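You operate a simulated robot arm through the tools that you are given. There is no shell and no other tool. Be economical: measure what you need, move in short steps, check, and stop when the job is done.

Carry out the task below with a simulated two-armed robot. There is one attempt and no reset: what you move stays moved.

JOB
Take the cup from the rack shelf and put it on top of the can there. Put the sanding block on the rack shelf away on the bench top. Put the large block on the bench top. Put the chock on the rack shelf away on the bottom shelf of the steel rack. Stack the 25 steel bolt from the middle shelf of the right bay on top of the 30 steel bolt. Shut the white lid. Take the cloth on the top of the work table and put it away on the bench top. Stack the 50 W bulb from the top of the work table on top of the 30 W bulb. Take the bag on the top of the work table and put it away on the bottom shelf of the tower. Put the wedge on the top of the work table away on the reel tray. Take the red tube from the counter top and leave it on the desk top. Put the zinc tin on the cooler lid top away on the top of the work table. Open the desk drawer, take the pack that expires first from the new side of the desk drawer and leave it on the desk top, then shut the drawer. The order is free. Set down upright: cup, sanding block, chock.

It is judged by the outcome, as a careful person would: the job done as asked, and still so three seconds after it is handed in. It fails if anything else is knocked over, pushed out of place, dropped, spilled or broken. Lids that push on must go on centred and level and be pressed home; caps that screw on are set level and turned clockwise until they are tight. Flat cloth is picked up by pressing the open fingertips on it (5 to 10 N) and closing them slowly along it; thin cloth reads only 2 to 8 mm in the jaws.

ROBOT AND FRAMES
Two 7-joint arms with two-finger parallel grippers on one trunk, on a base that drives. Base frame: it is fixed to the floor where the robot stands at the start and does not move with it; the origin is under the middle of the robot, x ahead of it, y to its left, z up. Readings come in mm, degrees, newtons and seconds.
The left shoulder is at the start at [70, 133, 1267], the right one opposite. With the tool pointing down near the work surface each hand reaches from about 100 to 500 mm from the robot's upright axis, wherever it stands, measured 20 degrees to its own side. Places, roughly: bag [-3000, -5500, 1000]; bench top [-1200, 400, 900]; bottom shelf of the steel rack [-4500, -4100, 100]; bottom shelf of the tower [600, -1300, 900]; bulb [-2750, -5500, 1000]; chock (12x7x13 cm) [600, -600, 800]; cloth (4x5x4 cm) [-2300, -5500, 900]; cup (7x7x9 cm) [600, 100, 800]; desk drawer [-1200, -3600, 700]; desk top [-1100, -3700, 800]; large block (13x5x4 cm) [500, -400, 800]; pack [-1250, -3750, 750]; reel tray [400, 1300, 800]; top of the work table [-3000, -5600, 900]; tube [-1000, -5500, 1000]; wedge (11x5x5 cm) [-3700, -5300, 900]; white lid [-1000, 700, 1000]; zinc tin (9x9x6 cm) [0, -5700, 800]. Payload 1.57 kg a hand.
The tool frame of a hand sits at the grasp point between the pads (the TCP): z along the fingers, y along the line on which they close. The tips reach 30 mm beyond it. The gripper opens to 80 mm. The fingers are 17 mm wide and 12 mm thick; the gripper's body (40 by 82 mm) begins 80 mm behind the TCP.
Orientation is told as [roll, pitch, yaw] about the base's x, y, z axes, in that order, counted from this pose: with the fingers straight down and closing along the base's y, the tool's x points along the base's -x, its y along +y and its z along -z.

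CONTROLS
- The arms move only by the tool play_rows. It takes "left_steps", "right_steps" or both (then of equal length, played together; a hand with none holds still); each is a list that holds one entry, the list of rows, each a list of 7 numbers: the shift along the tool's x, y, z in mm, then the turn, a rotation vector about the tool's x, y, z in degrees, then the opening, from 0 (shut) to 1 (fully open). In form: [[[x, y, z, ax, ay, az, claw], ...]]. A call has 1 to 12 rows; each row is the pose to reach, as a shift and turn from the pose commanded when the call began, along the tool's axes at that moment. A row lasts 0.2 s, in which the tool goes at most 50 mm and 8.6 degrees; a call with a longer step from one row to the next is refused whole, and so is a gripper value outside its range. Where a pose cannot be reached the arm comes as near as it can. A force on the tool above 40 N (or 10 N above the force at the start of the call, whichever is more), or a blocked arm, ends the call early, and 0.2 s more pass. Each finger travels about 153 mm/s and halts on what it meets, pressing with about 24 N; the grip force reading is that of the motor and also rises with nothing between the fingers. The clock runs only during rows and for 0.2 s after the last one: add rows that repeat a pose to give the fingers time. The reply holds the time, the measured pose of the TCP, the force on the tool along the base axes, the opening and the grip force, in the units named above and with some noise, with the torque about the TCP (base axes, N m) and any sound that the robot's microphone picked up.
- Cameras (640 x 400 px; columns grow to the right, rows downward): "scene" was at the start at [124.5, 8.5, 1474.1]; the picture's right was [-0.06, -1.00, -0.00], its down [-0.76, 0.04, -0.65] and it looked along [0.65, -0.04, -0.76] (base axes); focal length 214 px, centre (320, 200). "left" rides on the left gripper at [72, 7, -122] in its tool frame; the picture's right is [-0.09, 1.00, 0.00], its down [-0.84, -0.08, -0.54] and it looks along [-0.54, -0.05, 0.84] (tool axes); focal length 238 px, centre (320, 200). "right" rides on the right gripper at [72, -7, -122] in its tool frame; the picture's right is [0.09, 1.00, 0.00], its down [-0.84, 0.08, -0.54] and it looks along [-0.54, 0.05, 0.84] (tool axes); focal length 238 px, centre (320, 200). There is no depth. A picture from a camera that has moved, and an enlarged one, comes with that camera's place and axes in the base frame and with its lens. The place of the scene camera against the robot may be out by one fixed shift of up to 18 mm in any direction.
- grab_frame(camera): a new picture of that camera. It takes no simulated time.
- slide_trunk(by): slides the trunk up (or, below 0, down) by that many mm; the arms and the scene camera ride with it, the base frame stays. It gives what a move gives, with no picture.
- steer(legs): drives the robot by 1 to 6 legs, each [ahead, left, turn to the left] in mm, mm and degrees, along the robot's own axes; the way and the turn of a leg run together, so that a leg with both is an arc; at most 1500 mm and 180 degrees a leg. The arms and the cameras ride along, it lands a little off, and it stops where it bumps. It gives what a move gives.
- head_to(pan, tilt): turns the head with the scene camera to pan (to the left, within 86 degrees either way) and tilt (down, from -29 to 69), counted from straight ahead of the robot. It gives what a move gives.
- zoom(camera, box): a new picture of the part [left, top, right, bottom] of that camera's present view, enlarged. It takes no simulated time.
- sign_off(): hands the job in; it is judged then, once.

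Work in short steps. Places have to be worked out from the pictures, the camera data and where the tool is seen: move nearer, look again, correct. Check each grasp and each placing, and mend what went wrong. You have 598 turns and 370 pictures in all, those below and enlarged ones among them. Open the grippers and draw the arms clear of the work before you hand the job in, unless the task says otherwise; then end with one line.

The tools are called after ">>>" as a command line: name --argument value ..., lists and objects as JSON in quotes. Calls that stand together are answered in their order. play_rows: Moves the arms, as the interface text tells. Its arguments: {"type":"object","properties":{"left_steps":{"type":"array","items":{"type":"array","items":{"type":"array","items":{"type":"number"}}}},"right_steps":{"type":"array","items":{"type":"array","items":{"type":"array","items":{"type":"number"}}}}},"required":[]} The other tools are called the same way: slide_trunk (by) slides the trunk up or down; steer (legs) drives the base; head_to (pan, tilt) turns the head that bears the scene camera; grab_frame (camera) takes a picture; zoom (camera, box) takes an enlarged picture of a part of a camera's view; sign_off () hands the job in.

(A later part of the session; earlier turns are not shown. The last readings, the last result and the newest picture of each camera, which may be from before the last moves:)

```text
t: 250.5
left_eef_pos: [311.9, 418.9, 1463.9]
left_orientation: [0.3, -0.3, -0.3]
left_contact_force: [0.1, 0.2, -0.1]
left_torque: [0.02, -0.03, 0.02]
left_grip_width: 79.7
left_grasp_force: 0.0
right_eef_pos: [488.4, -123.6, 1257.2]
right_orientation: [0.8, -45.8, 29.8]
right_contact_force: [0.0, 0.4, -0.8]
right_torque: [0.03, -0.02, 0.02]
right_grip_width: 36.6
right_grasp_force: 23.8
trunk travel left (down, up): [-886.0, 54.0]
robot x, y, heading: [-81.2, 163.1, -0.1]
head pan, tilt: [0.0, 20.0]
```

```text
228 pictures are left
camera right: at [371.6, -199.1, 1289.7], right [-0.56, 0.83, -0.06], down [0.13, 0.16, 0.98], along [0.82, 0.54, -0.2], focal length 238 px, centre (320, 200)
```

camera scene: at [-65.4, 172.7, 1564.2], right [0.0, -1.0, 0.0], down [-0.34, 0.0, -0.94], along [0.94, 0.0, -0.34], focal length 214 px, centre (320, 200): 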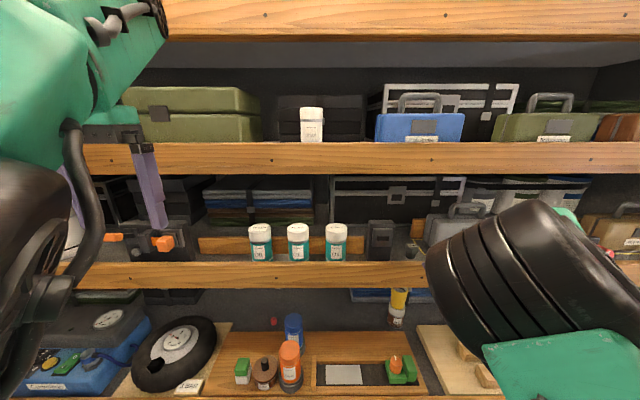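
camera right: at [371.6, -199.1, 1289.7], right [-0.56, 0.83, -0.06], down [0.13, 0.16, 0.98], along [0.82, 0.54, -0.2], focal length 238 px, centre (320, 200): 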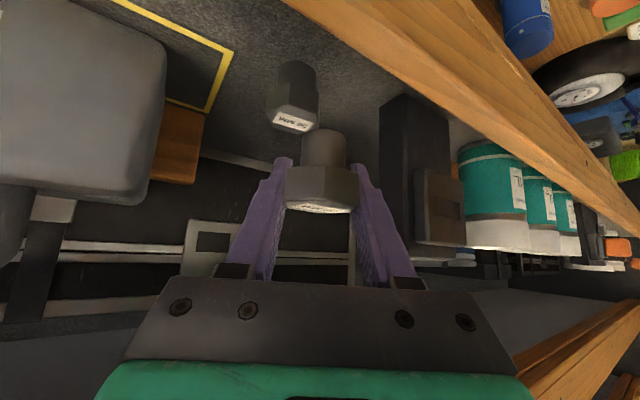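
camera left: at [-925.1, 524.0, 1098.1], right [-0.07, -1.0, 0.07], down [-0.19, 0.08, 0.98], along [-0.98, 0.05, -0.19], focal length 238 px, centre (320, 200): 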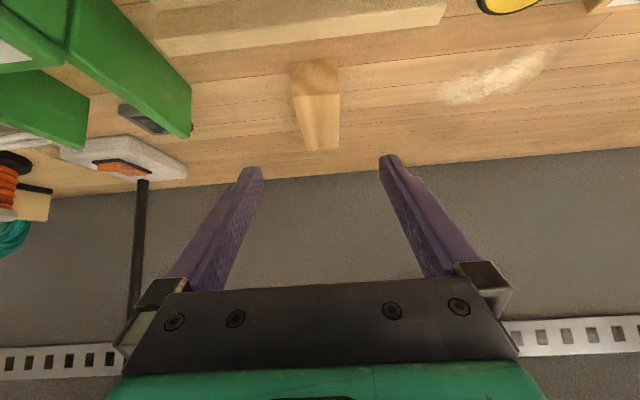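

Held bolt axis is ~8 mm behind the TCP; the 30 bolt is at ≈[511, −135], top ≈1203. I move above it and lower to a small gap.

>>> play_rows --right_steps '[[[-8, -10, 8, 0, 0, 0, 0.35], [-15.4, -21, 15.8, 0, 0, 0, 0.35], [-9.7, -21, 21.4, 0, 0, 0, 0.35], [-4, -21, 27, 0, 0, 0, 0.35], [-4, -21, 27, 0, 0, 0, 0.35]]]'

>>> grab_frame --camera "right"

```text
t: 251.7
left_eef_pos: [315.6, 417.5, 1463.3]
left_orientation: [0.3, -0.1, -0.3]
left_contact_force: [0.2, -0.9, 0.1]
left_torque: [-0.05, 0.02, -0.01]
left_grip_width: 80.0
left_grasp_force: 0.1
right_eef_pos: [521.4, -130.1, 1236.0]
right_orientation: [1.0, -45.6, 29.7]
right_contact_force: [-0.8, -0.1, -0.5]
right_torque: [-0.01, -0.01, -0.01]
right_grip_width: 36.5
right_grasp_force: 24.0
trunk travel left (down, up): [-886.0, 54.0]
robot x, y, heading: [-83.2, 162.8, -0.3]
head pan, tilt: [0.0, 20.0]
```

```text
227 pictures are left
camera right: at [405.2, -205.5, 1270.8], right [-0.56, 0.83, -0.05], down [0.14, 0.16, 0.98], along [0.82, 0.54, -0.2], focal length 238 px, centre (320, 200)
```

right: 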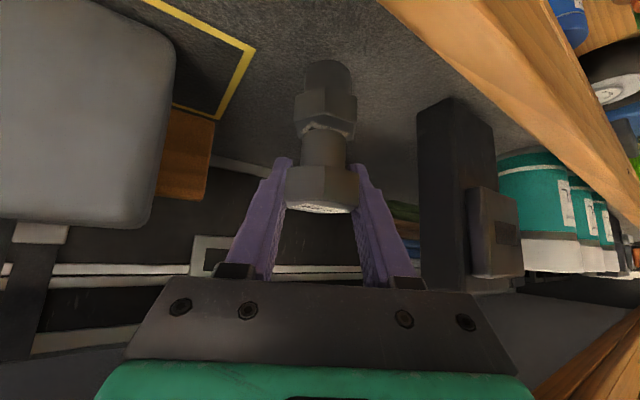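

>>> zoom --camera "right" --box '[270, 50, 380, 220]'

>>> head_to --pan -30 --tilt 25

>>> grab_frame --camera "scene"

```text
2.35 times, centred on (325, 135) of right
camera zoom: at [405.2, -205.5, 1270.8], right [-0.56, 0.83, -0.05], down [0.14, 0.16, 0.98], along [0.82, 0.54, -0.2], focal length 561 px, centre (308, 353)
```

zoom: 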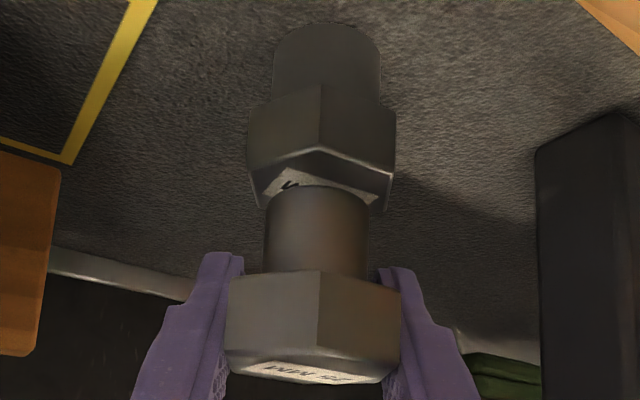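

```text
t: 252.7
left_eef_pos: [316.2, 417.8, 1463.0]
left_orientation: [0.2, 0.0, -0.3]
left_contact_force: [0.0, -0.7, 0.2]
left_torque: [-0.01, 0.02, -0.04]
left_grip_width: 80.0
left_grasp_force: 0.0
right_eef_pos: [522.9, -130.4, 1237.9]
right_orientation: [1.1, -45.5, 29.7]
right_contact_force: [-0.8, 0.3, -1.6]
right_torque: [0.0, -0.01, -0.03]
right_grip_width: 36.7
right_grasp_force: 23.7
trunk travel left (down, up): [-886.0, 54.0]
robot x, y, heading: [-85.5, 162.9, 0.0]
head pan, tilt: [-30.0, 25.0]
```

```text
225 pictures are left
camera scene: at [45.2, 129.2, 1556.1], right [-0.5, -0.87, 0.0], down [-0.37, 0.21, -0.91], along [0.79, -0.45, -0.42], focal length 214 px, centre (320, 200)
```

scene: 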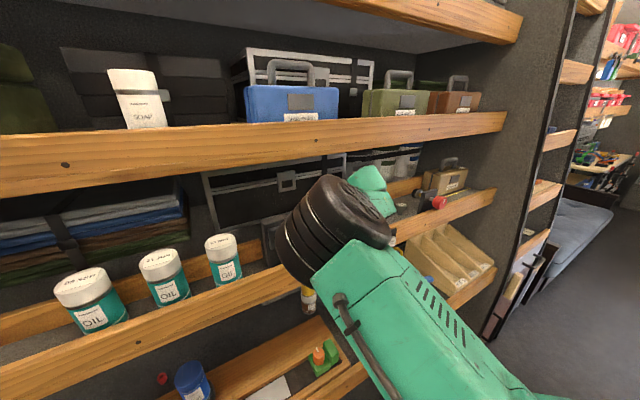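

The two bolts are aligned within a couple of mm, with ~7 mm gap. I lower in small steps.

>>> play_rows --right_steps '[[[1.5, 0, 1.4, 0, 0, 0, 0.35], [3, 0, 2.8, 0, 0, 0, 0.35], [4.3, 0, 4.2, 0, 0, 0, 0.35], [4.3, 0, 4.2, 0, 0, 0, 0.35]]]'

>>> play_rows --right_steps '[[[1.2, 0, 1.1, 0, 0, 0, 0.35], [2.2, 0, 2.1, 0, 0, 0, 0.35], [2.2, 0, 2.1, 0, 0, 0, 0.35]]]'

```text
t: 253.7
left_eef_pos: [315.6, 417.8, 1463.3]
left_orientation: [0.2, 0.0, -0.3]
left_contact_force: [0.1, -0.5, -0.4]
left_torque: [-0.01, 0.01, -0.01]
left_grip_width: 80.3
left_grasp_force: 0.1
right_eef_pos: [521.4, -130.3, 1232.2]
right_orientation: [1.1, -45.5, 29.6]
right_contact_force: [0.0, 0.2, -1.6]
right_torque: [0.01, 0.0, 0.01]
right_grip_width: 36.3
right_grasp_force: 24.1
trunk travel left (down, up): [-886.0, 54.0]
robot x, y, heading: [-84.9, 156.0, 0.3]
head pan, tilt: [-30.0, 25.0]
```

```text
t: 254.5
left_eef_pos: [315.7, 417.6, 1462.6]
left_orientation: [0.2, 0.0, -0.3]
left_contact_force: [0.7, -1.3, -1.1]
left_torque: [0.01, 0.04, -0.04]
left_grip_width: 80.3
left_grasp_force: 0.1
right_eef_pos: [521.8, -129.7, 1229.8]
right_orientation: [1.0, -45.5, 29.6]
right_contact_force: [-0.1, -0.1, -1.0]
right_torque: [-0.01, -0.01, 0.0]
right_grip_width: 36.3
right_grasp_force: 24.2
trunk travel left (down, up): [-886.0, 54.0]
robot x, y, heading: [-81.5, 165.4, 0.0]
head pan, tilt: [-30.0, 25.0]
```

>>> play_rows --right_steps '[[[1.2, 0, 1.1, 0, 0, 0, 0.35], [2.4, 0, 2.3, 0, 0, 0, 0.35], [2.4, 0, 2.3, 0, 0, 0, 0.35]]]'

>>> zoom --camera "right" --box '[270, 50, 380, 220]'

```text
t: 255.3
left_eef_pos: [315.8, 417.7, 1462.5]
left_orientation: [0.2, -0.2, -0.1]
left_contact_force: [-0.7, -0.9, -0.1]
left_torque: [0.02, 0.0, -0.02]
left_grip_width: 80.2
left_grasp_force: 0.1
right_eef_pos: [521.9, -128.8, 1227.1]
right_orientation: [0.9, -45.7, 29.8]
right_contact_force: [2.0, -1.5, 4.8]
right_torque: [-0.14, -0.02, 0.02]
right_grip_width: 36.5
right_grasp_force: 24.0
trunk travel left (down, up): [-886.0, 54.0]
robot x, y, heading: [-84.3, 158.2, -0.1]
head pan, tilt: [-30.0, 25.0]
```

```text
2.35 times, centred on (325, 135) of right
camera zoom: at [405.6, -205.1, 1260.4], right [-0.56, 0.83, -0.06], down [0.14, 0.16, 0.98], along [0.82, 0.54, -0.2], focal length 561 px, centre (308, 353)
```

zoom: 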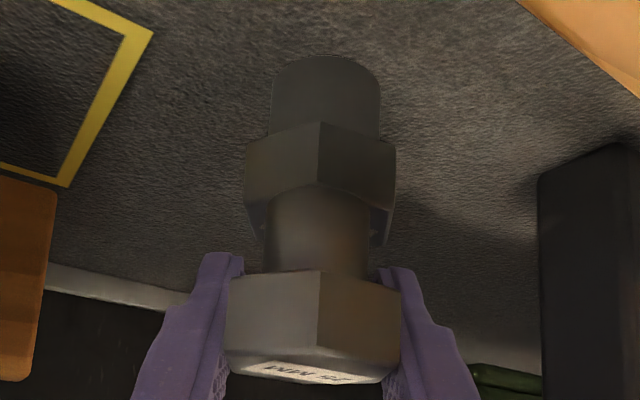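

In contact, the held bolt sits ~11 mm too near the front of the 30's head. I lift 4 mm, shift forward 11 mm, and lower again.

>>> play_rows --right_steps '[[[-3, 0, -3, 0, 0, 0, 0.35], [-7, 0, 1, 0, 0, 0, 0.35], [-10.7, 0, 5, 0, 0, 0, 0.35], [-10.7, 0, 5, 0, 0, 0, 0.35]]]'

>>> zoom --camera "right" --box '[270, 50, 380, 220]'

```text
t: 256.3
left_eef_pos: [315.7, 418.4, 1462.6]
left_orientation: [0.3, 0.1, -0.3]
left_contact_force: [0.5, -0.3, -0.1]
left_torque: [0.02, 0.01, -0.05]
left_grip_width: 80.2
left_grasp_force: 0.1
right_eef_pos: [531.4, -125.5, 1230.3]
right_orientation: [1.0, -45.6, 29.7]
right_contact_force: [0.5, -0.5, -1.5]
right_torque: [0.01, 0.0, -0.03]
right_grip_width: 36.5
right_grasp_force: 23.3
trunk travel left (down, up): [-886.0, 54.0]
robot x, y, heading: [-83.1, 161.7, -0.1]
head pan, tilt: [-30.0, 25.0]
```

```text
2.35 times, centred on (325, 135) of right
camera zoom: at [415.6, -200.9, 1263.5], right [-0.56, 0.83, -0.05], down [0.14, 0.16, 0.98], along [0.82, 0.54, -0.2], focal length 561 px, centre (308, 353)
```

zoom: 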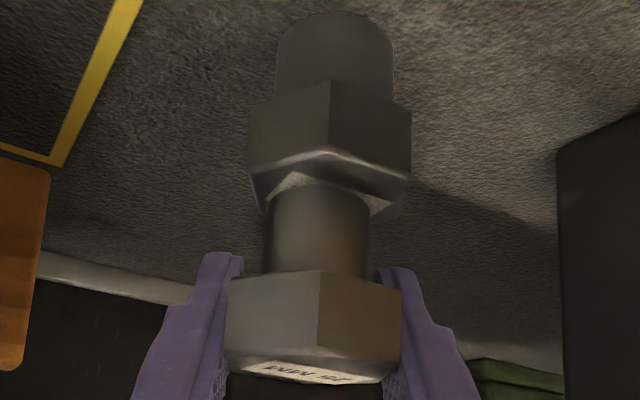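

Now nearly centred; a further ~3 mm to the tool +y side and 2 mm forward, then lower onto the head.

>>> play_rows --right_steps '[[[-1.4, 3.5, 1.4, 0, 0, 0, 0.35], [0.2, 3.5, 3, 0, 0, 0, 0.35], [1.2, 3.5, 4, 0, 0, 0, 0.35], [1.2, 3.5, 4, 0, 0, 0, 0.35]]]'

>>> zoom --camera "right" --box '[270, 50, 380, 220]'

```text
t: 257.3
left_eef_pos: [316.2, 417.1, 1462.6]
left_orientation: [0.1, -0.1, -0.1]
left_contact_force: [-0.2, -0.3, -0.7]
left_torque: [0.02, -0.05, -0.03]
left_grip_width: 80.2
left_grasp_force: 0.2
right_eef_pos: [530.3, -120.5, 1227.4]
right_orientation: [0.9, -45.6, 29.8]
right_contact_force: [0.6, 0.5, 3.3]
right_torque: [-0.05, 0.0, 0.02]
right_grip_width: 36.6
right_grasp_force: 23.8
trunk travel left (down, up): [-886.0, 54.0]
robot x, y, heading: [-80.7, 161.8, 0.1]
head pan, tilt: [-30.0, 25.0]
```

```text
2.35 times, centred on (325, 135) of right
camera zoom: at [414.9, -195.8, 1260.5], right [-0.56, 0.83, -0.05], down [0.14, 0.16, 0.98], along [0.82, 0.54, -0.2], focal length 561 px, centre (308, 353)
```

zoom: 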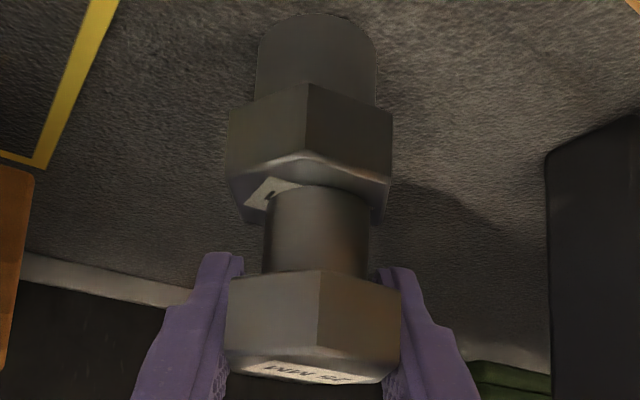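

Centred and in contact (3 N). I release and withdraw.

>>> play_rows --right_steps '[[[0, 0, 0, 0, 0, 0, 0.5], [0, 0, 0, 0, 0, 0, 0.7], [0, 0, 0, 0, 0, 0, 0.85], [0, 0, 0, 0, 0, 0, 0.85], [0, 0, -25, 0, 0, 0, 0.85], [0, 0, -60, 0, 0, 0, 0.9], [0, 0, -95, 0, 0, 0, 1], [0, 0, -95, 0, 0, 0, 1]]]'

>>> grab_frame --camera "right"

```text
t: 259.1
left_eef_pos: [317.0, 418.2, 1462.0]
left_orientation: [0.3, 0.0, -0.2]
left_contact_force: [0.0, -0.2, 0.0]
left_torque: [0.03, 0.03, -0.01]
left_grip_width: 79.9
left_grasp_force: 0.1
right_eef_pos: [470.2, -157.6, 1292.1]
right_orientation: [1.1, -45.4, 29.7]
right_contact_force: [0.5, 0.4, 0.5]
right_torque: [0.02, 0.02, 0.02]
right_grip_width: 80.3
right_grasp_force: 0.0
trunk travel left (down, up): [-886.0, 54.0]
robot x, y, heading: [-78.2, 162.0, -0.1]
head pan, tilt: [-30.0, 25.0]
```

```text
221 pictures are left
camera right: at [354.4, -231.6, 1326.8], right [-0.56, 0.83, -0.05], down [0.14, 0.16, 0.98], along [0.82, 0.54, -0.2], focal length 238 px, centre (320, 200)
```

right: 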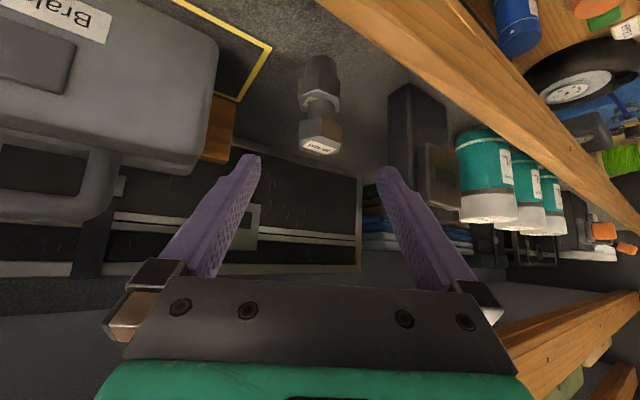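

The 25 bolt stands on the 30. Next the chock: I back out, drive right and lower the trunk to look at it.

>>> steer --legs '[[-150, 0, 0], [0, -500, 0]]'

>>> slide_trunk --by -290

>>> grab_frame --camera "right"

>>> grab_frame --camera "scene"

```text
t: 263.0
left_eef_pos: [164.8, -76.1, 1461.4]
left_orientation: [0.1, 0.1, 0.0]
left_contact_force: [0.6, 0.6, -1.2]
left_torque: [0.03, 0.03, -0.01]
left_grip_width: 80.2
left_grasp_force: 0.2
right_eef_pos: [321.3, -650.2, 1293.8]
right_orientation: [0.8, -45.5, 30.0]
right_contact_force: [0.8, -1.0, 0.9]
right_torque: [-0.03, -0.01, 0.0]
right_grip_width: 79.9
right_grasp_force: 0.0
trunk travel left (down, up): [-886.0, 54.0]
robot x, y, heading: [-231.9, -336.5, 0.1]
head pan, tilt: [-30.0, 25.0]
```

```text
t: 265.9
left_eef_pos: [164.6, -77.8, 1171.8]
left_orientation: [0.2, -0.2, 0.0]
left_contact_force: [0.5, 0.2, -0.3]
left_torque: [0.0, 0.02, 0.01]
left_grip_width: 79.9
left_grasp_force: 0.1
right_eef_pos: [322.5, -651.5, 1002.9]
right_orientation: [1.0, -45.5, 30.0]
right_contact_force: [0.0, -0.6, -0.2]
right_torque: [0.02, -0.02, 0.0]
right_grip_width: 80.1
right_grasp_force: 0.0
trunk travel left (down, up): [-596.0, 344.0]
robot x, y, heading: [-233.5, -335.1, 0.2]
head pan, tilt: [-30.0, 25.0]
```

```text
220 pictures are left
camera right: at [206.1, -727.5, 1036.8], right [-0.56, 0.82, -0.05], down [0.14, 0.16, 0.98], along [0.81, 0.54, -0.2], focal length 238 px, centre (320, 200)
```

right: 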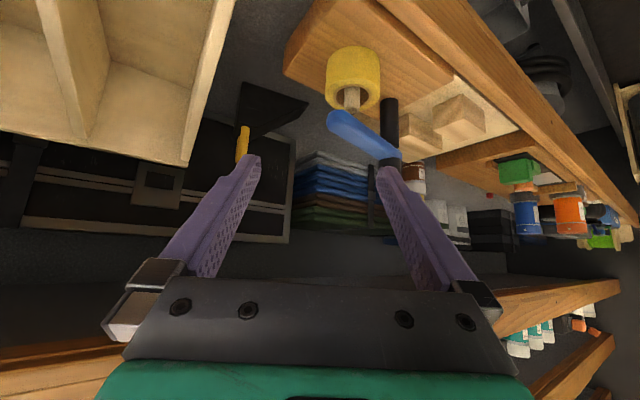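

```text
219 pictures are left
camera scene: at [-104.8, -368.0, 1266.2], right [-0.5, -0.87, 0.0], down [-0.37, 0.21, -0.91], along [0.79, -0.45, -0.42], focal length 214 px, centre (320, 200)
```

scene: 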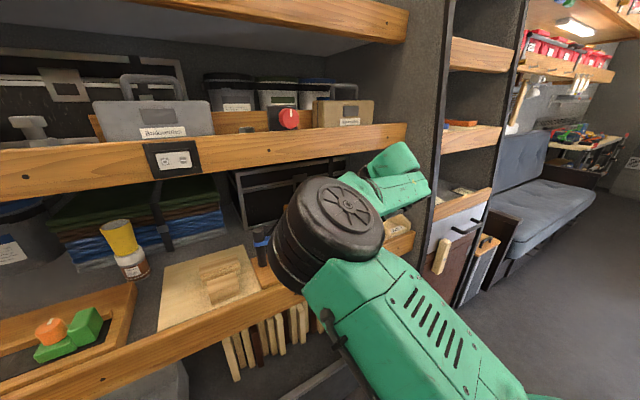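

>>> zoom --camera "right" --box '[180, 60, 340, 190]'

>>> grab_frame --camera "left"

```text
3.08 times, centred on (260, 125) of right
camera zoom: at [206.1, -727.5, 1036.8], right [-0.56, 0.82, -0.05], down [0.14, 0.16, 0.98], along [0.81, 0.54, -0.2], focal length 733 px, centre (505, 431)
```

zoom: 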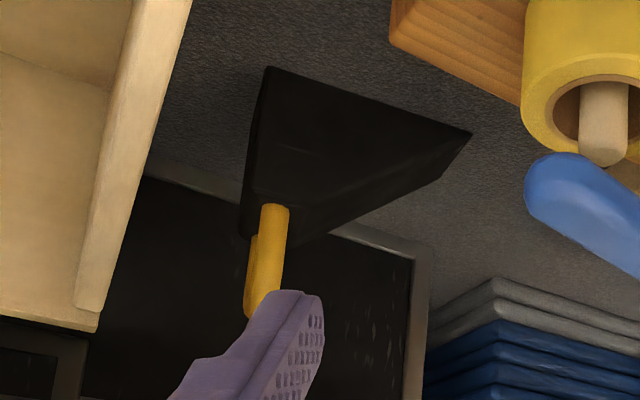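

```text
217 pictures are left
camera left: at [92.7, -71.6, 1293.3], right [0.09, 1.0, 0.0], down [0.84, -0.08, 0.54], along [0.54, -0.05, -0.84], focal length 238 px, centre (320, 200)
```

left: 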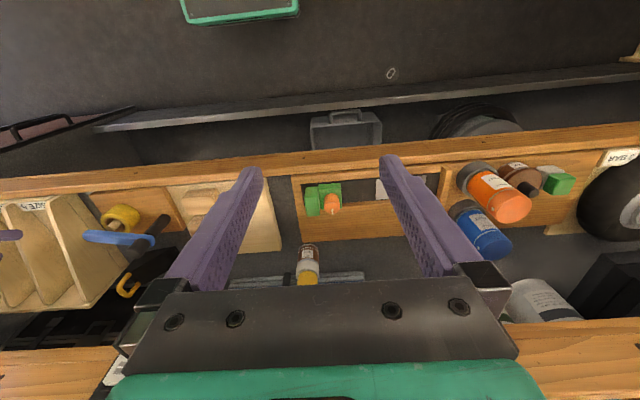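

The chock is a wedge with a yellow loop handle. I rotate the right hand to face straight ahead to view it from the front.

>>> play_rows --right_steps '[[[0, 0, 0, 5.3, 0, 5.3, 1], [0, 0, 0, 10.6, 0, 10.6, 1], [0, 0, 0, 15.9, 0, 15.9, 1], [0, 0, 0, 21.2, 0, 21.2, 1], [0, 0, 0, 21.2, 0, 21.2, 1]]]'

>>> steer --legs '[[60, 0, 0]]'

>>> grab_frame --camera "right"

```text
t: 267.1
left_eef_pos: [166.7, -78.3, 1172.8]
left_orientation: [0.3, 0.1, -0.1]
left_contact_force: [1.4, 0.3, -0.1]
left_torque: [0.02, 0.0, 0.01]
left_grip_width: 80.2
left_grasp_force: 0.1
right_eef_pos: [320.9, -657.7, 1002.0]
right_orientation: [2.5, -45.1, -1.7]
right_contact_force: [0.6, 0.3, 0.0]
right_torque: [-0.01, 0.0, -0.01]
right_grip_width: 80.0
right_grasp_force: 0.1
trunk travel left (down, up): [-596.0, 344.0]
robot x, y, heading: [-232.1, -335.0, 0.2]
head pan, tilt: [-30.0, 25.0]
```

```text
t: 268.1
left_eef_pos: [224.0, -77.7, 1173.9]
left_orientation: [0.3, -0.3, 0.0]
left_contact_force: [1.0, 0.3, 0.5]
left_torque: [-0.03, 0.0, 0.0]
left_grip_width: 80.0
left_grasp_force: 0.1
right_eef_pos: [381.4, -654.0, 1002.2]
right_orientation: [2.5, -45.2, -1.6]
right_contact_force: [0.6, -0.6, -0.5]
right_torque: [-0.01, 0.06, 0.02]
right_grip_width: 79.8
right_grasp_force: 0.2
trunk travel left (down, up): [-596.0, 344.0]
robot x, y, heading: [-170.5, -338.3, 0.3]
head pan, tilt: [-30.0, 25.0]
```

```text
216 pictures are left
camera right: at [242.3, -662.5, 1037.2], right [-0.07, 1.0, -0.03], down [0.2, 0.05, 0.98], along [0.98, 0.06, -0.2], focal length 238 px, centre (320, 200)
```

right: 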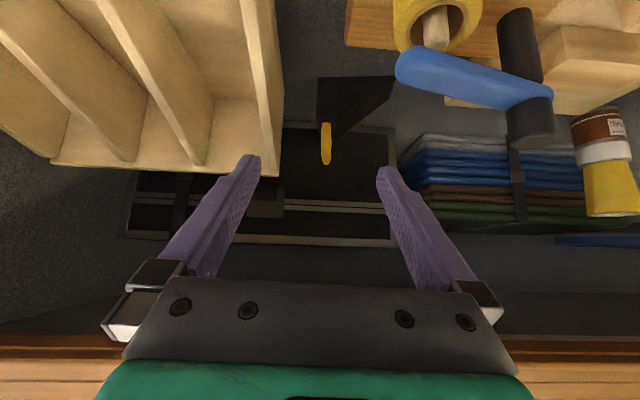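

The handle is a loop in the x–z plane (thin in y) at y≈−632, top z≈905. I lower the hand, tilt to −55° and drive in to the pre-grasp.

>>> play_rows --right_steps '[[[11, 5, 11, 0, -2.5, 0, 1], [22, 11, 22, 0, -5, 0, 1], [33, 16, 33, 0, -7.5, 0, 1], [44, 22, 44, 0, -10, 0, 1], [44, 22, 44, 0, -10, 0, 1]]]'

>>> steer --legs '[[130, 0, 0]]'

>>> grab_frame --camera "right"

>>> grab_frame --camera "left"

```text
t: 269.3
left_eef_pos: [225.4, -76.8, 1172.7]
left_orientation: [0.2, -0.1, 0.0]
left_contact_force: [-0.2, 0.6, -0.6]
left_torque: [-0.03, 0.01, 0.02]
left_grip_width: 80.1
left_grasp_force: 0.0
right_eef_pos: [384.5, -656.7, 944.9]
right_orientation: [6.3, -55.8, -5.9]
right_contact_force: [-0.5, -0.4, 1.1]
right_torque: [-0.05, -0.01, 0.01]
right_grip_width: 80.0
right_grasp_force: 0.0
right hand out of reach, approached as far as the arm can: row 3, 4, 5
trunk travel left (down, up): [-596.0, 344.0]
robot x, y, heading: [-171.1, -337.0, 0.4]
head pan, tilt: [-30.0, 25.0]
```

```text
t: 270.5
left_eef_pos: [351.7, -79.1, 1173.9]
left_orientation: [0.2, -0.2, -0.2]
left_contact_force: [-0.8, -0.4, 1.0]
left_torque: [0.02, -0.01, 0.01]
left_grip_width: 80.0
left_grasp_force: 0.1
right_eef_pos: [508.8, -660.4, 940.9]
right_orientation: [6.2, -55.1, -6.1]
right_contact_force: [-0.9, 0.7, 0.5]
right_torque: [-0.02, 0.02, 0.02]
right_grip_width: 79.7
right_grasp_force: 0.0
trunk travel left (down, up): [-596.0, 344.0]
robot x, y, heading: [-43.6, -332.5, -0.1]
head pan, tilt: [-30.0, 25.0]
```

```text
215 pictures are left
camera right: at [366.9, -664.0, 950.2], right [-0.03, 1.0, -0.01], down [0.03, 0.02, 1.0], along [1.0, 0.03, -0.03], focal length 238 px, centre (320, 200)
```

right: 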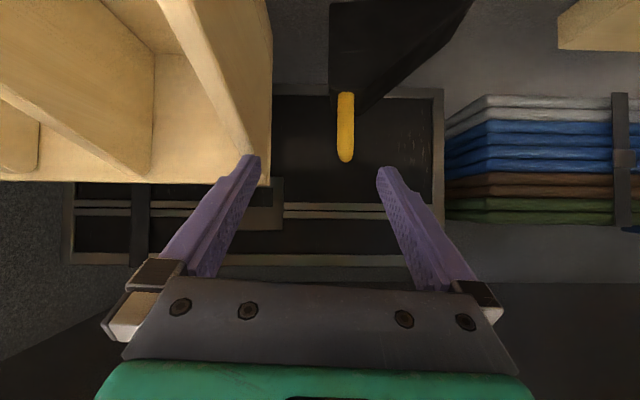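

```text
214 pictures are left
camera left: at [281.1, -72.3, 1293.8], right [0.1, 1.0, 0.0], down [0.84, -0.08, 0.54], along [0.54, -0.05, -0.84], focal length 238 px, centre (320, 200)
```

left: 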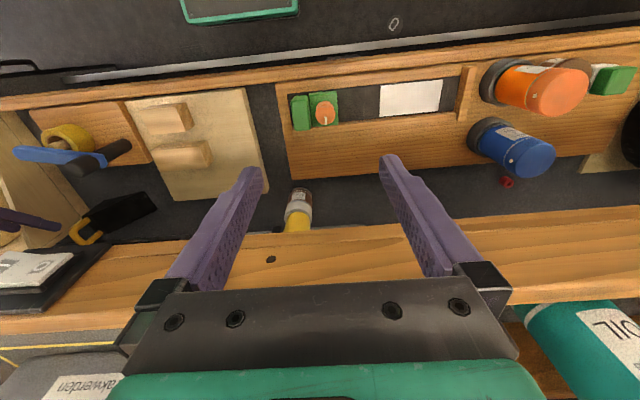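

Handle at y≈−632, z 836–905. The arm prefers its lateral position, so I drive left 28 mm, then go in 105 mm along the tool axis.

>>> steer --legs '[[0, 27, 0]]'

>>> play_rows --right_steps '[[[-2, 0, 20, 0, 0, 0, 1], [-4, 0, 40, 0, 0, 0, 1], [-5, 0, 60, 0, 0, 0, 1], [-6, 0, 75, 0, 0, 0, 1], [-6, 0, 75, 0, 0, 0, 1]]]'

>>> grab_frame --camera "right"

```text
t: 271.4
left_eef_pos: [355.6, -56.2, 1173.0]
left_orientation: [0.4, -0.1, -0.2]
left_contact_force: [-0.3, -0.1, 0.0]
left_torque: [0.06, 0.0, 0.0]
left_grip_width: 79.9
left_grasp_force: 0.0
right_eef_pos: [508.0, -637.3, 938.4]
right_orientation: [7.0, -55.0, -7.0]
right_contact_force: [0.3, -0.2, -0.8]
right_torque: [0.03, 0.05, -0.01]
right_grip_width: 79.9
right_grasp_force: 0.2
trunk travel left (down, up): [-596.0, 344.0]
robot x, y, heading: [-45.1, -304.8, 0.2]
head pan, tilt: [-30.0, 25.0]
```

```text
t: 272.6
left_eef_pos: [353.8, -53.0, 1173.5]
left_orientation: [0.2, 0.0, -0.2]
left_contact_force: [0.9, -0.3, -1.1]
left_torque: [0.01, -0.03, 0.04]
left_grip_width: 80.0
left_grasp_force: 0.0
right_eef_pos: [574.9, -633.5, 903.0]
right_orientation: [6.5, -55.1, -6.6]
right_contact_force: [-0.5, -0.9, 0.1]
right_torque: [0.03, 0.03, -0.02]
right_grip_width: 80.0
right_grasp_force: 0.0
trunk travel left (down, up): [-596.0, 344.0]
robot x, y, heading: [-42.5, -308.4, -0.1]
head pan, tilt: [-30.0, 25.0]
```

```text
213 pictures are left
camera right: at [432.3, -637.9, 912.6], right [-0.03, 1.0, -0.01], down [0.03, 0.01, 1.0], along [1.0, 0.03, -0.03], focal length 238 px, centre (320, 200)
```

right: 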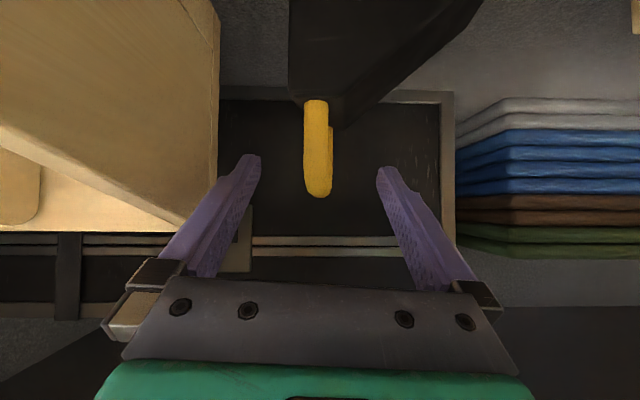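

Handle's front post at x≈548; loop centre ≈580, z 860–908. I lower 13 mm and close on it.

>>> play_rows --right_steps '[[[5, 0, 5, 0, 0, 0, 1], [9, 0, 10, 0, 0, 0, 1], [9, 0, 10, 0, 0, 0, 0.7], [9, 0, 10, 0, 0, 0, 0.4], [9, 0, 10, 0, 0, 0, 0.1], [9, 0, 10, 0, 0, 0, 0.05], [9, 0, 10, 0, 0, 0, 0.05]]]'

>>> grab_frame --camera "right"

```text
t: 274.1
left_eef_pos: [354.2, -52.0, 1173.8]
left_orientation: [0.3, 0.0, -0.1]
left_contact_force: [-1.0, 0.9, -0.4]
left_torque: [0.02, 0.01, 0.0]
left_grip_width: 80.1
left_grasp_force: 0.1
right_eef_pos: [576.7, -634.0, 889.5]
right_orientation: [6.6, -55.1, -6.6]
right_contact_force: [1.4, -0.3, 0.8]
right_torque: [-0.31, 0.03, 0.03]
right_grip_width: 14.4
right_grasp_force: 23.9
trunk travel left (down, up): [-596.0, 344.0]
robot x, y, heading: [-41.8, -307.3, -0.1]
head pan, tilt: [-30.0, 25.0]
```

```text
212 pictures are left
camera right: at [435.4, -638.1, 899.1], right [-0.03, 1.0, -0.01], down [0.03, 0.01, 1.0], along [1.0, 0.03, -0.03], focal length 238 px, centre (320, 200)
```

right: 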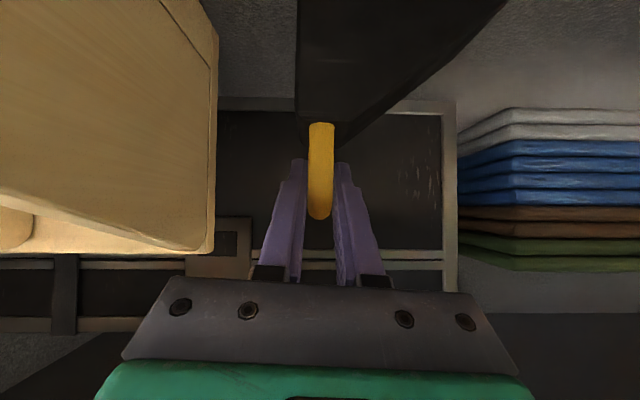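

Gripped (14.4 mm). I lift 25 mm and check that it hangs level.

>>> play_rows --right_steps '[[[-7, 0, -5, 0, 0, 0, 0.05], [-14, 0, -10, 0, 0, 0, 0.05], [-21, 0, -14, 0, 0, 0, 0.05], [-21, 0, -14, 0, 0, 0, 0.05]]]'

>>> grab_frame --camera "right"

>>> grab_frame --camera "left"

```text
t: 275.1
left_eef_pos: [355.5, -54.0, 1172.7]
left_orientation: [0.3, 0.0, -0.2]
left_contact_force: [-0.9, -0.6, 1.1]
left_torque: [0.01, 0.01, 0.03]
left_grip_width: 80.3
left_grasp_force: 0.1
right_eef_pos: [579.0, -635.7, 912.1]
right_orientation: [6.8, -55.0, -6.8]
right_contact_force: [-0.1, -0.5, -5.5]
right_torque: [-0.12, 0.05, 0.01]
right_grip_width: 14.0
right_grasp_force: 24.0
trunk travel left (down, up): [-596.0, 344.0]
robot x, y, heading: [-43.8, -304.6, 0.0]
head pan, tilt: [-30.0, 25.0]
```

```text
211 pictures are left
camera right: at [437.5, -639.5, 922.1], right [-0.03, 1.0, -0.01], down [0.03, 0.01, 1.0], along [1.0, 0.03, -0.03], focal length 238 px, centre (320, 200)
```

right: 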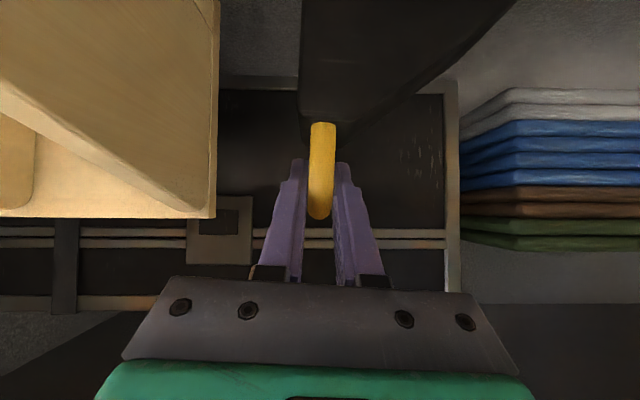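

```text
210 pictures are left
camera left: at [283.2, -47.2, 1293.3], right [0.1, 1.0, 0.01], down [0.84, -0.08, 0.54], along [0.54, -0.05, -0.84], focal length 238 px, centre (320, 200)
```

left: 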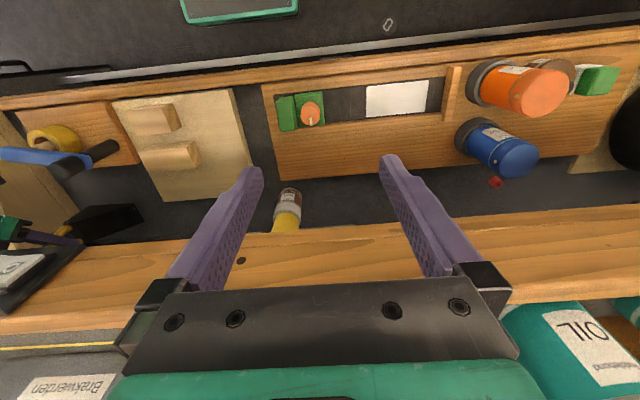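

It hangs well (≈0.55 kg). I raise 12 mm, back out to x≈465 (behind the clamp's blue bar), then lift high to pass over the clamp.

>>> play_rows --right_steps '[[[-6, 0, -4, 0, 0, 0, 0.05], [-11, 0, -8, 0, 0, 0, 0.05], [-11, 0, -8, 0, 0, 0, 0.05]]]'

>>> steer --legs '[[-112, 0, 0]]'

>>> grab_frame --camera "right"

>>> grab_frame --camera "left"

```text
t: 275.9
left_eef_pos: [355.6, -52.7, 1172.4]
left_orientation: [0.3, -0.1, -0.2]
left_contact_force: [-0.5, -0.3, 0.5]
left_torque: [-0.01, 0.01, 0.04]
left_grip_width: 79.8
left_grasp_force: 0.0
right_eef_pos: [578.1, -636.3, 926.6]
right_orientation: [6.7, -55.0, -6.8]
right_contact_force: [-0.4, -0.5, -4.8]
right_torque: [-0.17, 0.02, 0.0]
right_grip_width: 14.1
right_grasp_force: 24.0
trunk travel left (down, up): [-596.0, 344.0]
robot x, y, heading: [-43.6, -308.6, -0.2]
head pan, tilt: [-30.0, 25.0]
```

```text
t: 277.2
left_eef_pos: [243.7, -54.0, 1171.9]
left_orientation: [0.3, -0.1, -0.3]
left_contact_force: [0.3, 0.1, -0.1]
left_torque: [0.02, -0.03, -0.02]
left_grip_width: 79.9
left_grasp_force: 0.0
right_eef_pos: [463.9, -637.4, 924.5]
right_orientation: [6.7, -54.7, -7.0]
right_contact_force: [-0.6, -0.2, -4.1]
right_torque: [-0.14, 0.07, 0.04]
right_grip_width: 14.0
right_grasp_force: 24.2
trunk travel left (down, up): [-596.0, 344.0]
robot x, y, heading: [-158.2, -312.3, -0.2]
head pan, tilt: [-30.0, 25.0]
```

```text
209 pictures are left
camera right: at [322.2, -641.1, 935.3], right [-0.03, 1.0, -0.01], down [0.04, 0.01, 1.0], along [1.0, 0.03, -0.04], focal length 238 px, centre (320, 200)
```

right: 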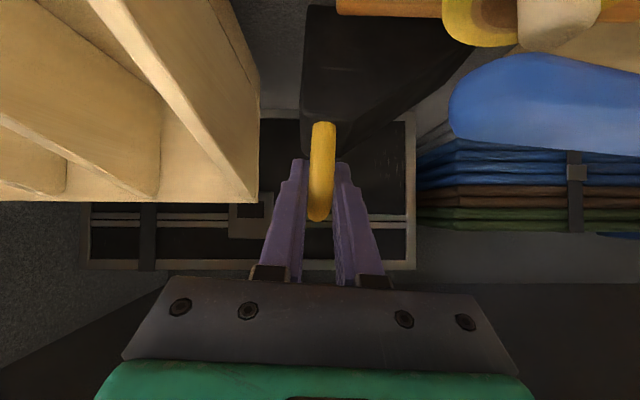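

```text
208 pictures are left
camera left: at [171.0, -48.2, 1293.0], right [0.1, 1.0, 0.01], down [0.84, -0.09, 0.54], along [0.54, -0.05, -0.84], focal length 238 px, centre (320, 200)
```

left: 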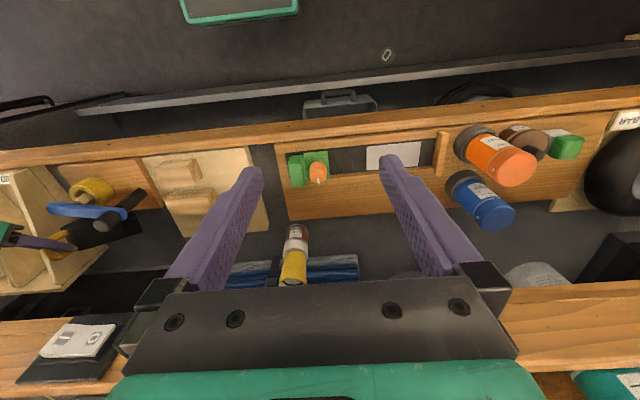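

Chock is behind the blue bar, as planned. I raise the trunk 105 mm.

>>> slide_trunk --by 60

>>> slide_trunk --by 50

>>> grab_frame --camera "right"

>>> grab_frame --camera "left"

```text
t: 278.2
left_eef_pos: [242.6, -55.0, 1231.3]
left_orientation: [0.4, 0.0, -0.4]
left_contact_force: [-0.3, 0.3, -1.0]
left_torque: [-0.01, 0.02, -0.01]
left_grip_width: 80.2
left_grasp_force: 0.0
right_eef_pos: [464.4, -636.4, 985.9]
right_orientation: [6.6, -54.9, -7.0]
right_contact_force: [0.7, -0.4, -5.1]
right_torque: [-0.13, 0.13, -0.04]
right_grip_width: 14.0
right_grasp_force: 23.7
trunk travel left (down, up): [-656.0, 284.0]
robot x, y, heading: [-158.8, -308.5, -0.2]
head pan, tilt: [-30.0, 25.0]
```

```text
t: 279.1
left_eef_pos: [244.3, -54.8, 1282.3]
left_orientation: [0.3, 0.0, -0.4]
left_contact_force: [-0.5, 0.2, 0.0]
left_torque: [0.02, 0.02, 0.02]
left_grip_width: 80.1
left_grasp_force: 0.1
right_eef_pos: [463.9, -635.8, 1034.9]
right_orientation: [6.7, -54.8, -6.9]
right_contact_force: [0.3, 0.0, -5.0]
right_torque: [-0.12, 0.09, 0.01]
right_grip_width: 13.9
right_grasp_force: 24.0
trunk travel left (down, up): [-706.0, 234.0]
robot x, y, heading: [-157.1, -308.1, -0.1]
head pan, tilt: [-30.0, 25.0]
```

```text
207 pictures are left
camera right: at [322.0, -640.9, 1045.6], right [-0.03, 1.0, -0.01], down [0.04, 0.01, 1.0], along [1.0, 0.03, -0.04], focal length 238 px, centre (320, 200)
```

right: 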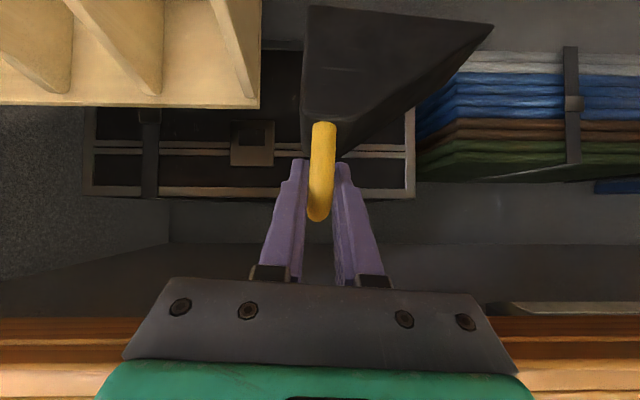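

```text
206 pictures are left
camera left: at [170.6, -48.0, 1403.2], right [0.1, 1.0, 0.0], down [0.84, -0.09, 0.54], along [0.54, -0.05, -0.84], focal length 238 px, centre (320, 200)
```

left: 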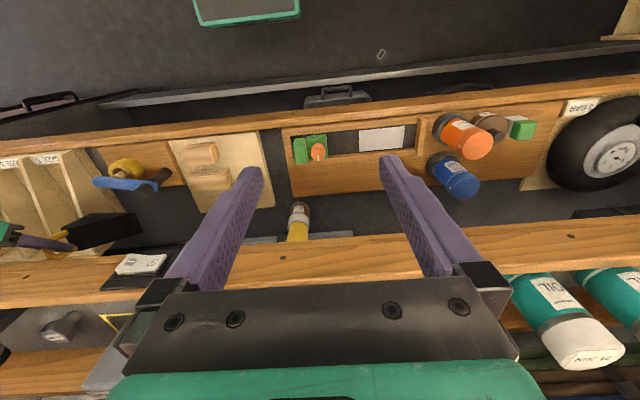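

Chock's bottom is above the clamp bar. I back out.

>>> steer --legs '[[-200, -15, 0]]'

>>> grab_frame --camera "left"

```text
t: 280.7
left_eef_pos: [40.3, -69.7, 1281.8]
left_orientation: [0.3, 0.0, -0.5]
left_contact_force: [0.6, -0.5, 0.1]
left_torque: [0.03, 0.01, -0.01]
left_grip_width: 80.1
left_grasp_force: 0.0
right_eef_pos: [259.4, -653.3, 1035.0]
right_orientation: [6.7, -54.7, -7.1]
right_contact_force: [-0.7, -0.5, -4.5]
right_torque: [-0.12, 0.1, -0.01]
right_grip_width: 13.8
right_grasp_force: 23.7
trunk travel left (down, up): [-706.0, 234.0]
robot x, y, heading: [-359.1, -323.3, -0.3]
head pan, tilt: [-30.0, 25.0]
```

```text
205 pictures are left
camera left: at [-31.2, -62.9, 1402.5], right [0.1, 0.99, 0.0], down [0.84, -0.09, 0.54], along [0.54, -0.05, -0.84], focal length 238 px, centre (320, 200)
```

left: 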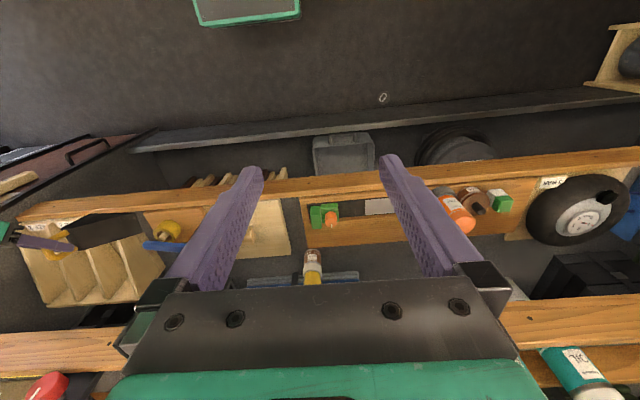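

The chock is out cleanly. Now I turn toward −y and look along the room to plan the route.

>>> steer --legs '[[-100, 0, -90]]'

>>> head_to --pan 0 --tilt 12

>>> grab_frame --camera "scene"

>>> head_to --pan -50 --tilt 12

>>> grab_frame --camera "scene"

```text
t: 284.9
left_eef_pos: [-163.2, -653.9, 1281.2]
left_orientation: [0.3, -0.1, -89.0]
left_contact_force: [-0.6, 0.2, -0.1]
left_torque: [0.01, 0.03, 0.01]
left_grip_width: 79.8
left_grasp_force: 0.0
right_eef_pos: [-740.7, -888.4, 1036.1]
right_orientation: [6.7, -54.9, -95.6]
right_contact_force: [0.3, -0.1, -4.3]
right_torque: [0.11, 0.18, -0.02]
right_grip_width: 14.0
right_grasp_force: 23.9
trunk travel left (down, up): [-706.0, 234.0]
robot x, y, heading: [-425.2, -260.5, -88.9]
head pan, tilt: [-30.0, 25.0]
```

```text
t: 285.8
left_eef_pos: [-162.2, -652.9, 1281.5]
left_orientation: [0.3, 0.0, -89.0]
left_contact_force: [-1.0, 0.2, -0.5]
left_torque: [0.02, -0.01, -0.01]
left_grip_width: 79.8
left_grasp_force: 0.1
right_eef_pos: [-739.3, -888.2, 1036.2]
right_orientation: [6.7, -54.8, -95.6]
right_contact_force: [0.9, -0.8, -5.0]
right_torque: [0.12, 0.11, -0.01]
right_grip_width: 14.0
right_grasp_force: 24.0
trunk travel left (down, up): [-706.0, 234.0]
robot x, y, heading: [-426.7, -261.5, -88.6]
head pan, tilt: [0.0, 12.0]
```

```text
204 pictures are left
camera scene: at [-426.7, -391.6, 1397.1], right [-1.0, -0.02, 0.0], down [0.0, 0.21, -0.98], along [0.02, -0.98, -0.21], focal length 214 px, centre (320, 200)
```

scene: 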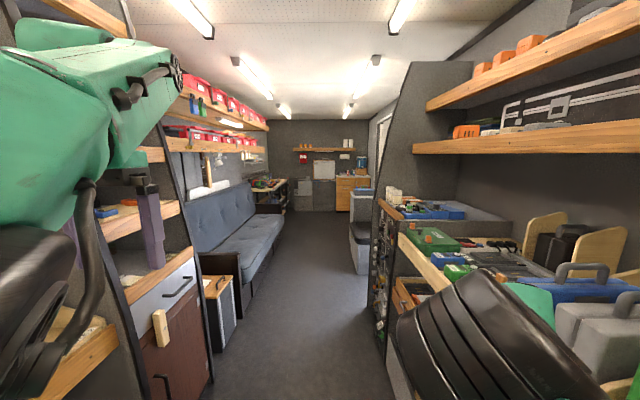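

```text
t: 287.0
left_eef_pos: [-163.7, -654.2, 1283.2]
left_orientation: [0.3, 0.1, -89.0]
left_contact_force: [-0.7, 0.6, -0.8]
left_torque: [0.01, 0.0, 0.0]
left_grip_width: 79.6
left_grasp_force: 0.1
right_eef_pos: [-740.2, -888.3, 1035.1]
right_orientation: [6.7, -54.8, -95.6]
right_contact_force: [0.0, -0.6, -5.6]
right_torque: [0.11, 0.13, -0.02]
right_grip_width: 14.1
right_grasp_force: 23.9
trunk travel left (down, up): [-706.0, 234.0]
robot x, y, heading: [-424.2, -262.1, -88.7]
head pan, tilt: [-50.0, 12.0]
```

```text
203 pictures are left
camera scene: at [-498.6, -359.9, 1397.1], right [-0.66, 0.75, 0.0], down [0.16, 0.14, -0.98], along [-0.74, -0.64, -0.21], focal length 214 px, centre (320, 200)
```

scene: 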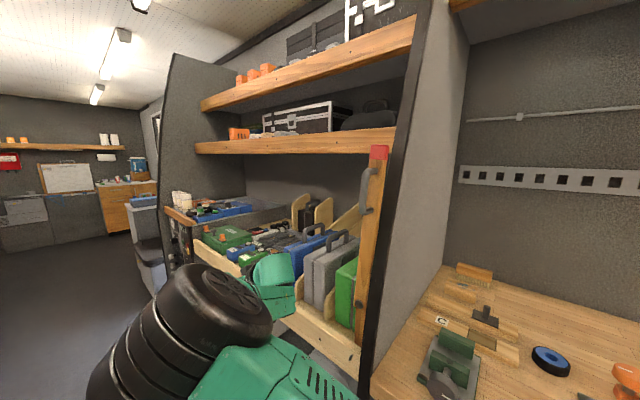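

It's a long aisle toward −y. I drive down it in stages, keeping centred.

>>> head_to --pan 0 --tilt 20

>>> steer --legs '[[600, 110, -1.2], [1000, 0, 0]]'

>>> grab_frame --camera "scene"

```text
t: 288.2
left_eef_pos: [-162.2, -653.2, 1281.8]
left_orientation: [0.3, 0.0, -89.0]
left_contact_force: [0.6, -0.5, 0.5]
left_torque: [0.02, 0.02, -0.01]
left_grip_width: 80.3
left_grasp_force: 0.1
right_eef_pos: [-740.2, -888.5, 1035.9]
right_orientation: [6.7, -54.8, -95.7]
right_contact_force: [0.3, -0.2, -5.4]
right_torque: [0.07, 0.12, -0.03]
right_grip_width: 14.1
right_grasp_force: 24.1
trunk travel left (down, up): [-706.0, 234.0]
robot x, y, heading: [-426.6, -260.5, -88.5]
head pan, tilt: [0.0, 20.0]
```

```text
t: 296.3
left_eef_pos: [-116.9, -2245.2, 1281.7]
left_orientation: [0.4, -0.1, -92.7]
left_contact_force: [0.4, -1.1, 0.0]
left_torque: [0.03, 0.02, 0.02]
left_grip_width: 80.0
left_grasp_force: 0.0
right_eef_pos: [-708.9, -2441.0, 1037.1]
right_orientation: [6.7, -54.8, -99.3]
right_contact_force: [-0.3, 0.7, -5.0]
right_torque: [0.1, 0.12, -0.01]
right_grip_width: 13.9
right_grasp_force: 23.5
trunk travel left (down, up): [-706.0, 234.0]
robot x, y, heading: [-354.5, -1834.0, -92.6]
head pan, tilt: [0.0, 20.0]
```

```text
202 pictures are left
camera scene: at [-364.8, -1965.5, 1384.2], right [-1.0, 0.04, 0.0], down [0.02, 0.34, -0.94], along [-0.04, -0.94, -0.34], focal length 214 px, centre (320, 200)
```

scene: 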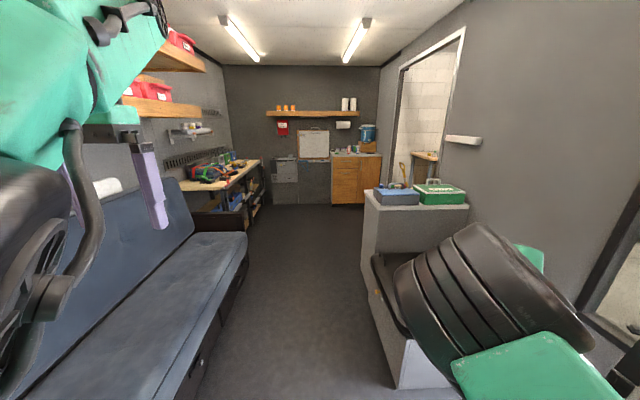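

>>> head_to --pan -45 --tilt 15

>>> grab_frame --camera "scene"

>>> head_to --pan -80 --tilt 15

>>> grab_frame --camera "scene"

```text
t: 297.4
left_eef_pos: [-117.2, -2243.8, 1282.6]
left_orientation: [0.3, 0.0, -92.6]
left_contact_force: [0.4, 1.1, 0.8]
left_torque: [0.0, 0.02, 0.01]
left_grip_width: 79.9
left_grasp_force: 0.0
right_eef_pos: [-708.1, -2441.0, 1035.9]
right_orientation: [6.7, -54.9, -99.1]
right_contact_force: [-0.6, -0.1, -4.7]
right_torque: [0.12, 0.14, 0.01]
right_grip_width: 14.1
right_grasp_force: 23.9
trunk travel left (down, up): [-706.0, 234.0]
robot x, y, heading: [-354.1, -1834.1, -92.4]
head pan, tilt: [-45.0, 15.0]
```

```text
201 pictures are left
camera scene: at [-429.5, -1936.1, 1392.3], right [-0.68, 0.74, 0.0], down [0.19, 0.18, -0.97], along [-0.71, -0.65, -0.26], focal length 214 px, centre (320, 200)
```

scene: 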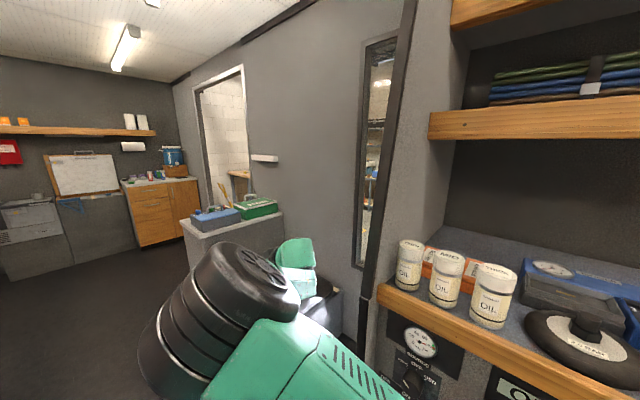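

```text
t: 298.4
left_eef_pos: [-117.2, -2243.3, 1283.0]
left_orientation: [0.3, -0.1, -92.8]
left_contact_force: [0.3, -0.5, 0.6]
left_torque: [-0.01, 0.03, -0.01]
left_grip_width: 80.1
left_grasp_force: 0.1
right_eef_pos: [-708.1, -2440.0, 1035.8]
right_orientation: [6.7, -54.8, -99.2]
right_contact_force: [-0.9, -0.6, -4.7]
right_torque: [0.11, 0.15, 0.01]
right_grip_width: 14.1
right_grasp_force: 24.0
trunk travel left (down, up): [-706.0, 234.0]
robot x, y, heading: [-353.3, -1837.7, -92.4]
head pan, tilt: [-80.0, 15.0]
```

```text
200 pictures are left
camera scene: at [-453.4, -1885.4, 1392.3], right [-0.13, 0.99, 0.0], down [0.26, 0.04, -0.97], along [-0.96, -0.13, -0.26], focal length 214 px, centre (320, 200)
```

scene: 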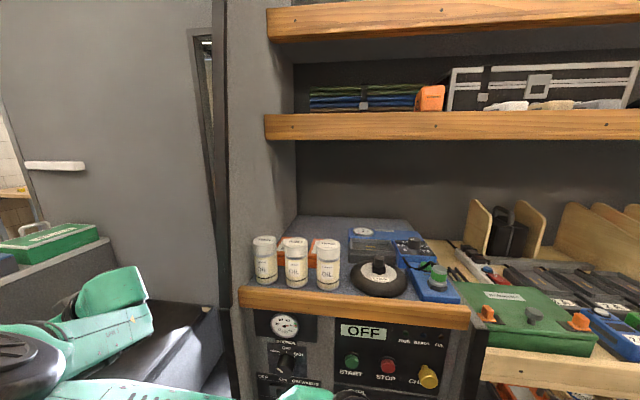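

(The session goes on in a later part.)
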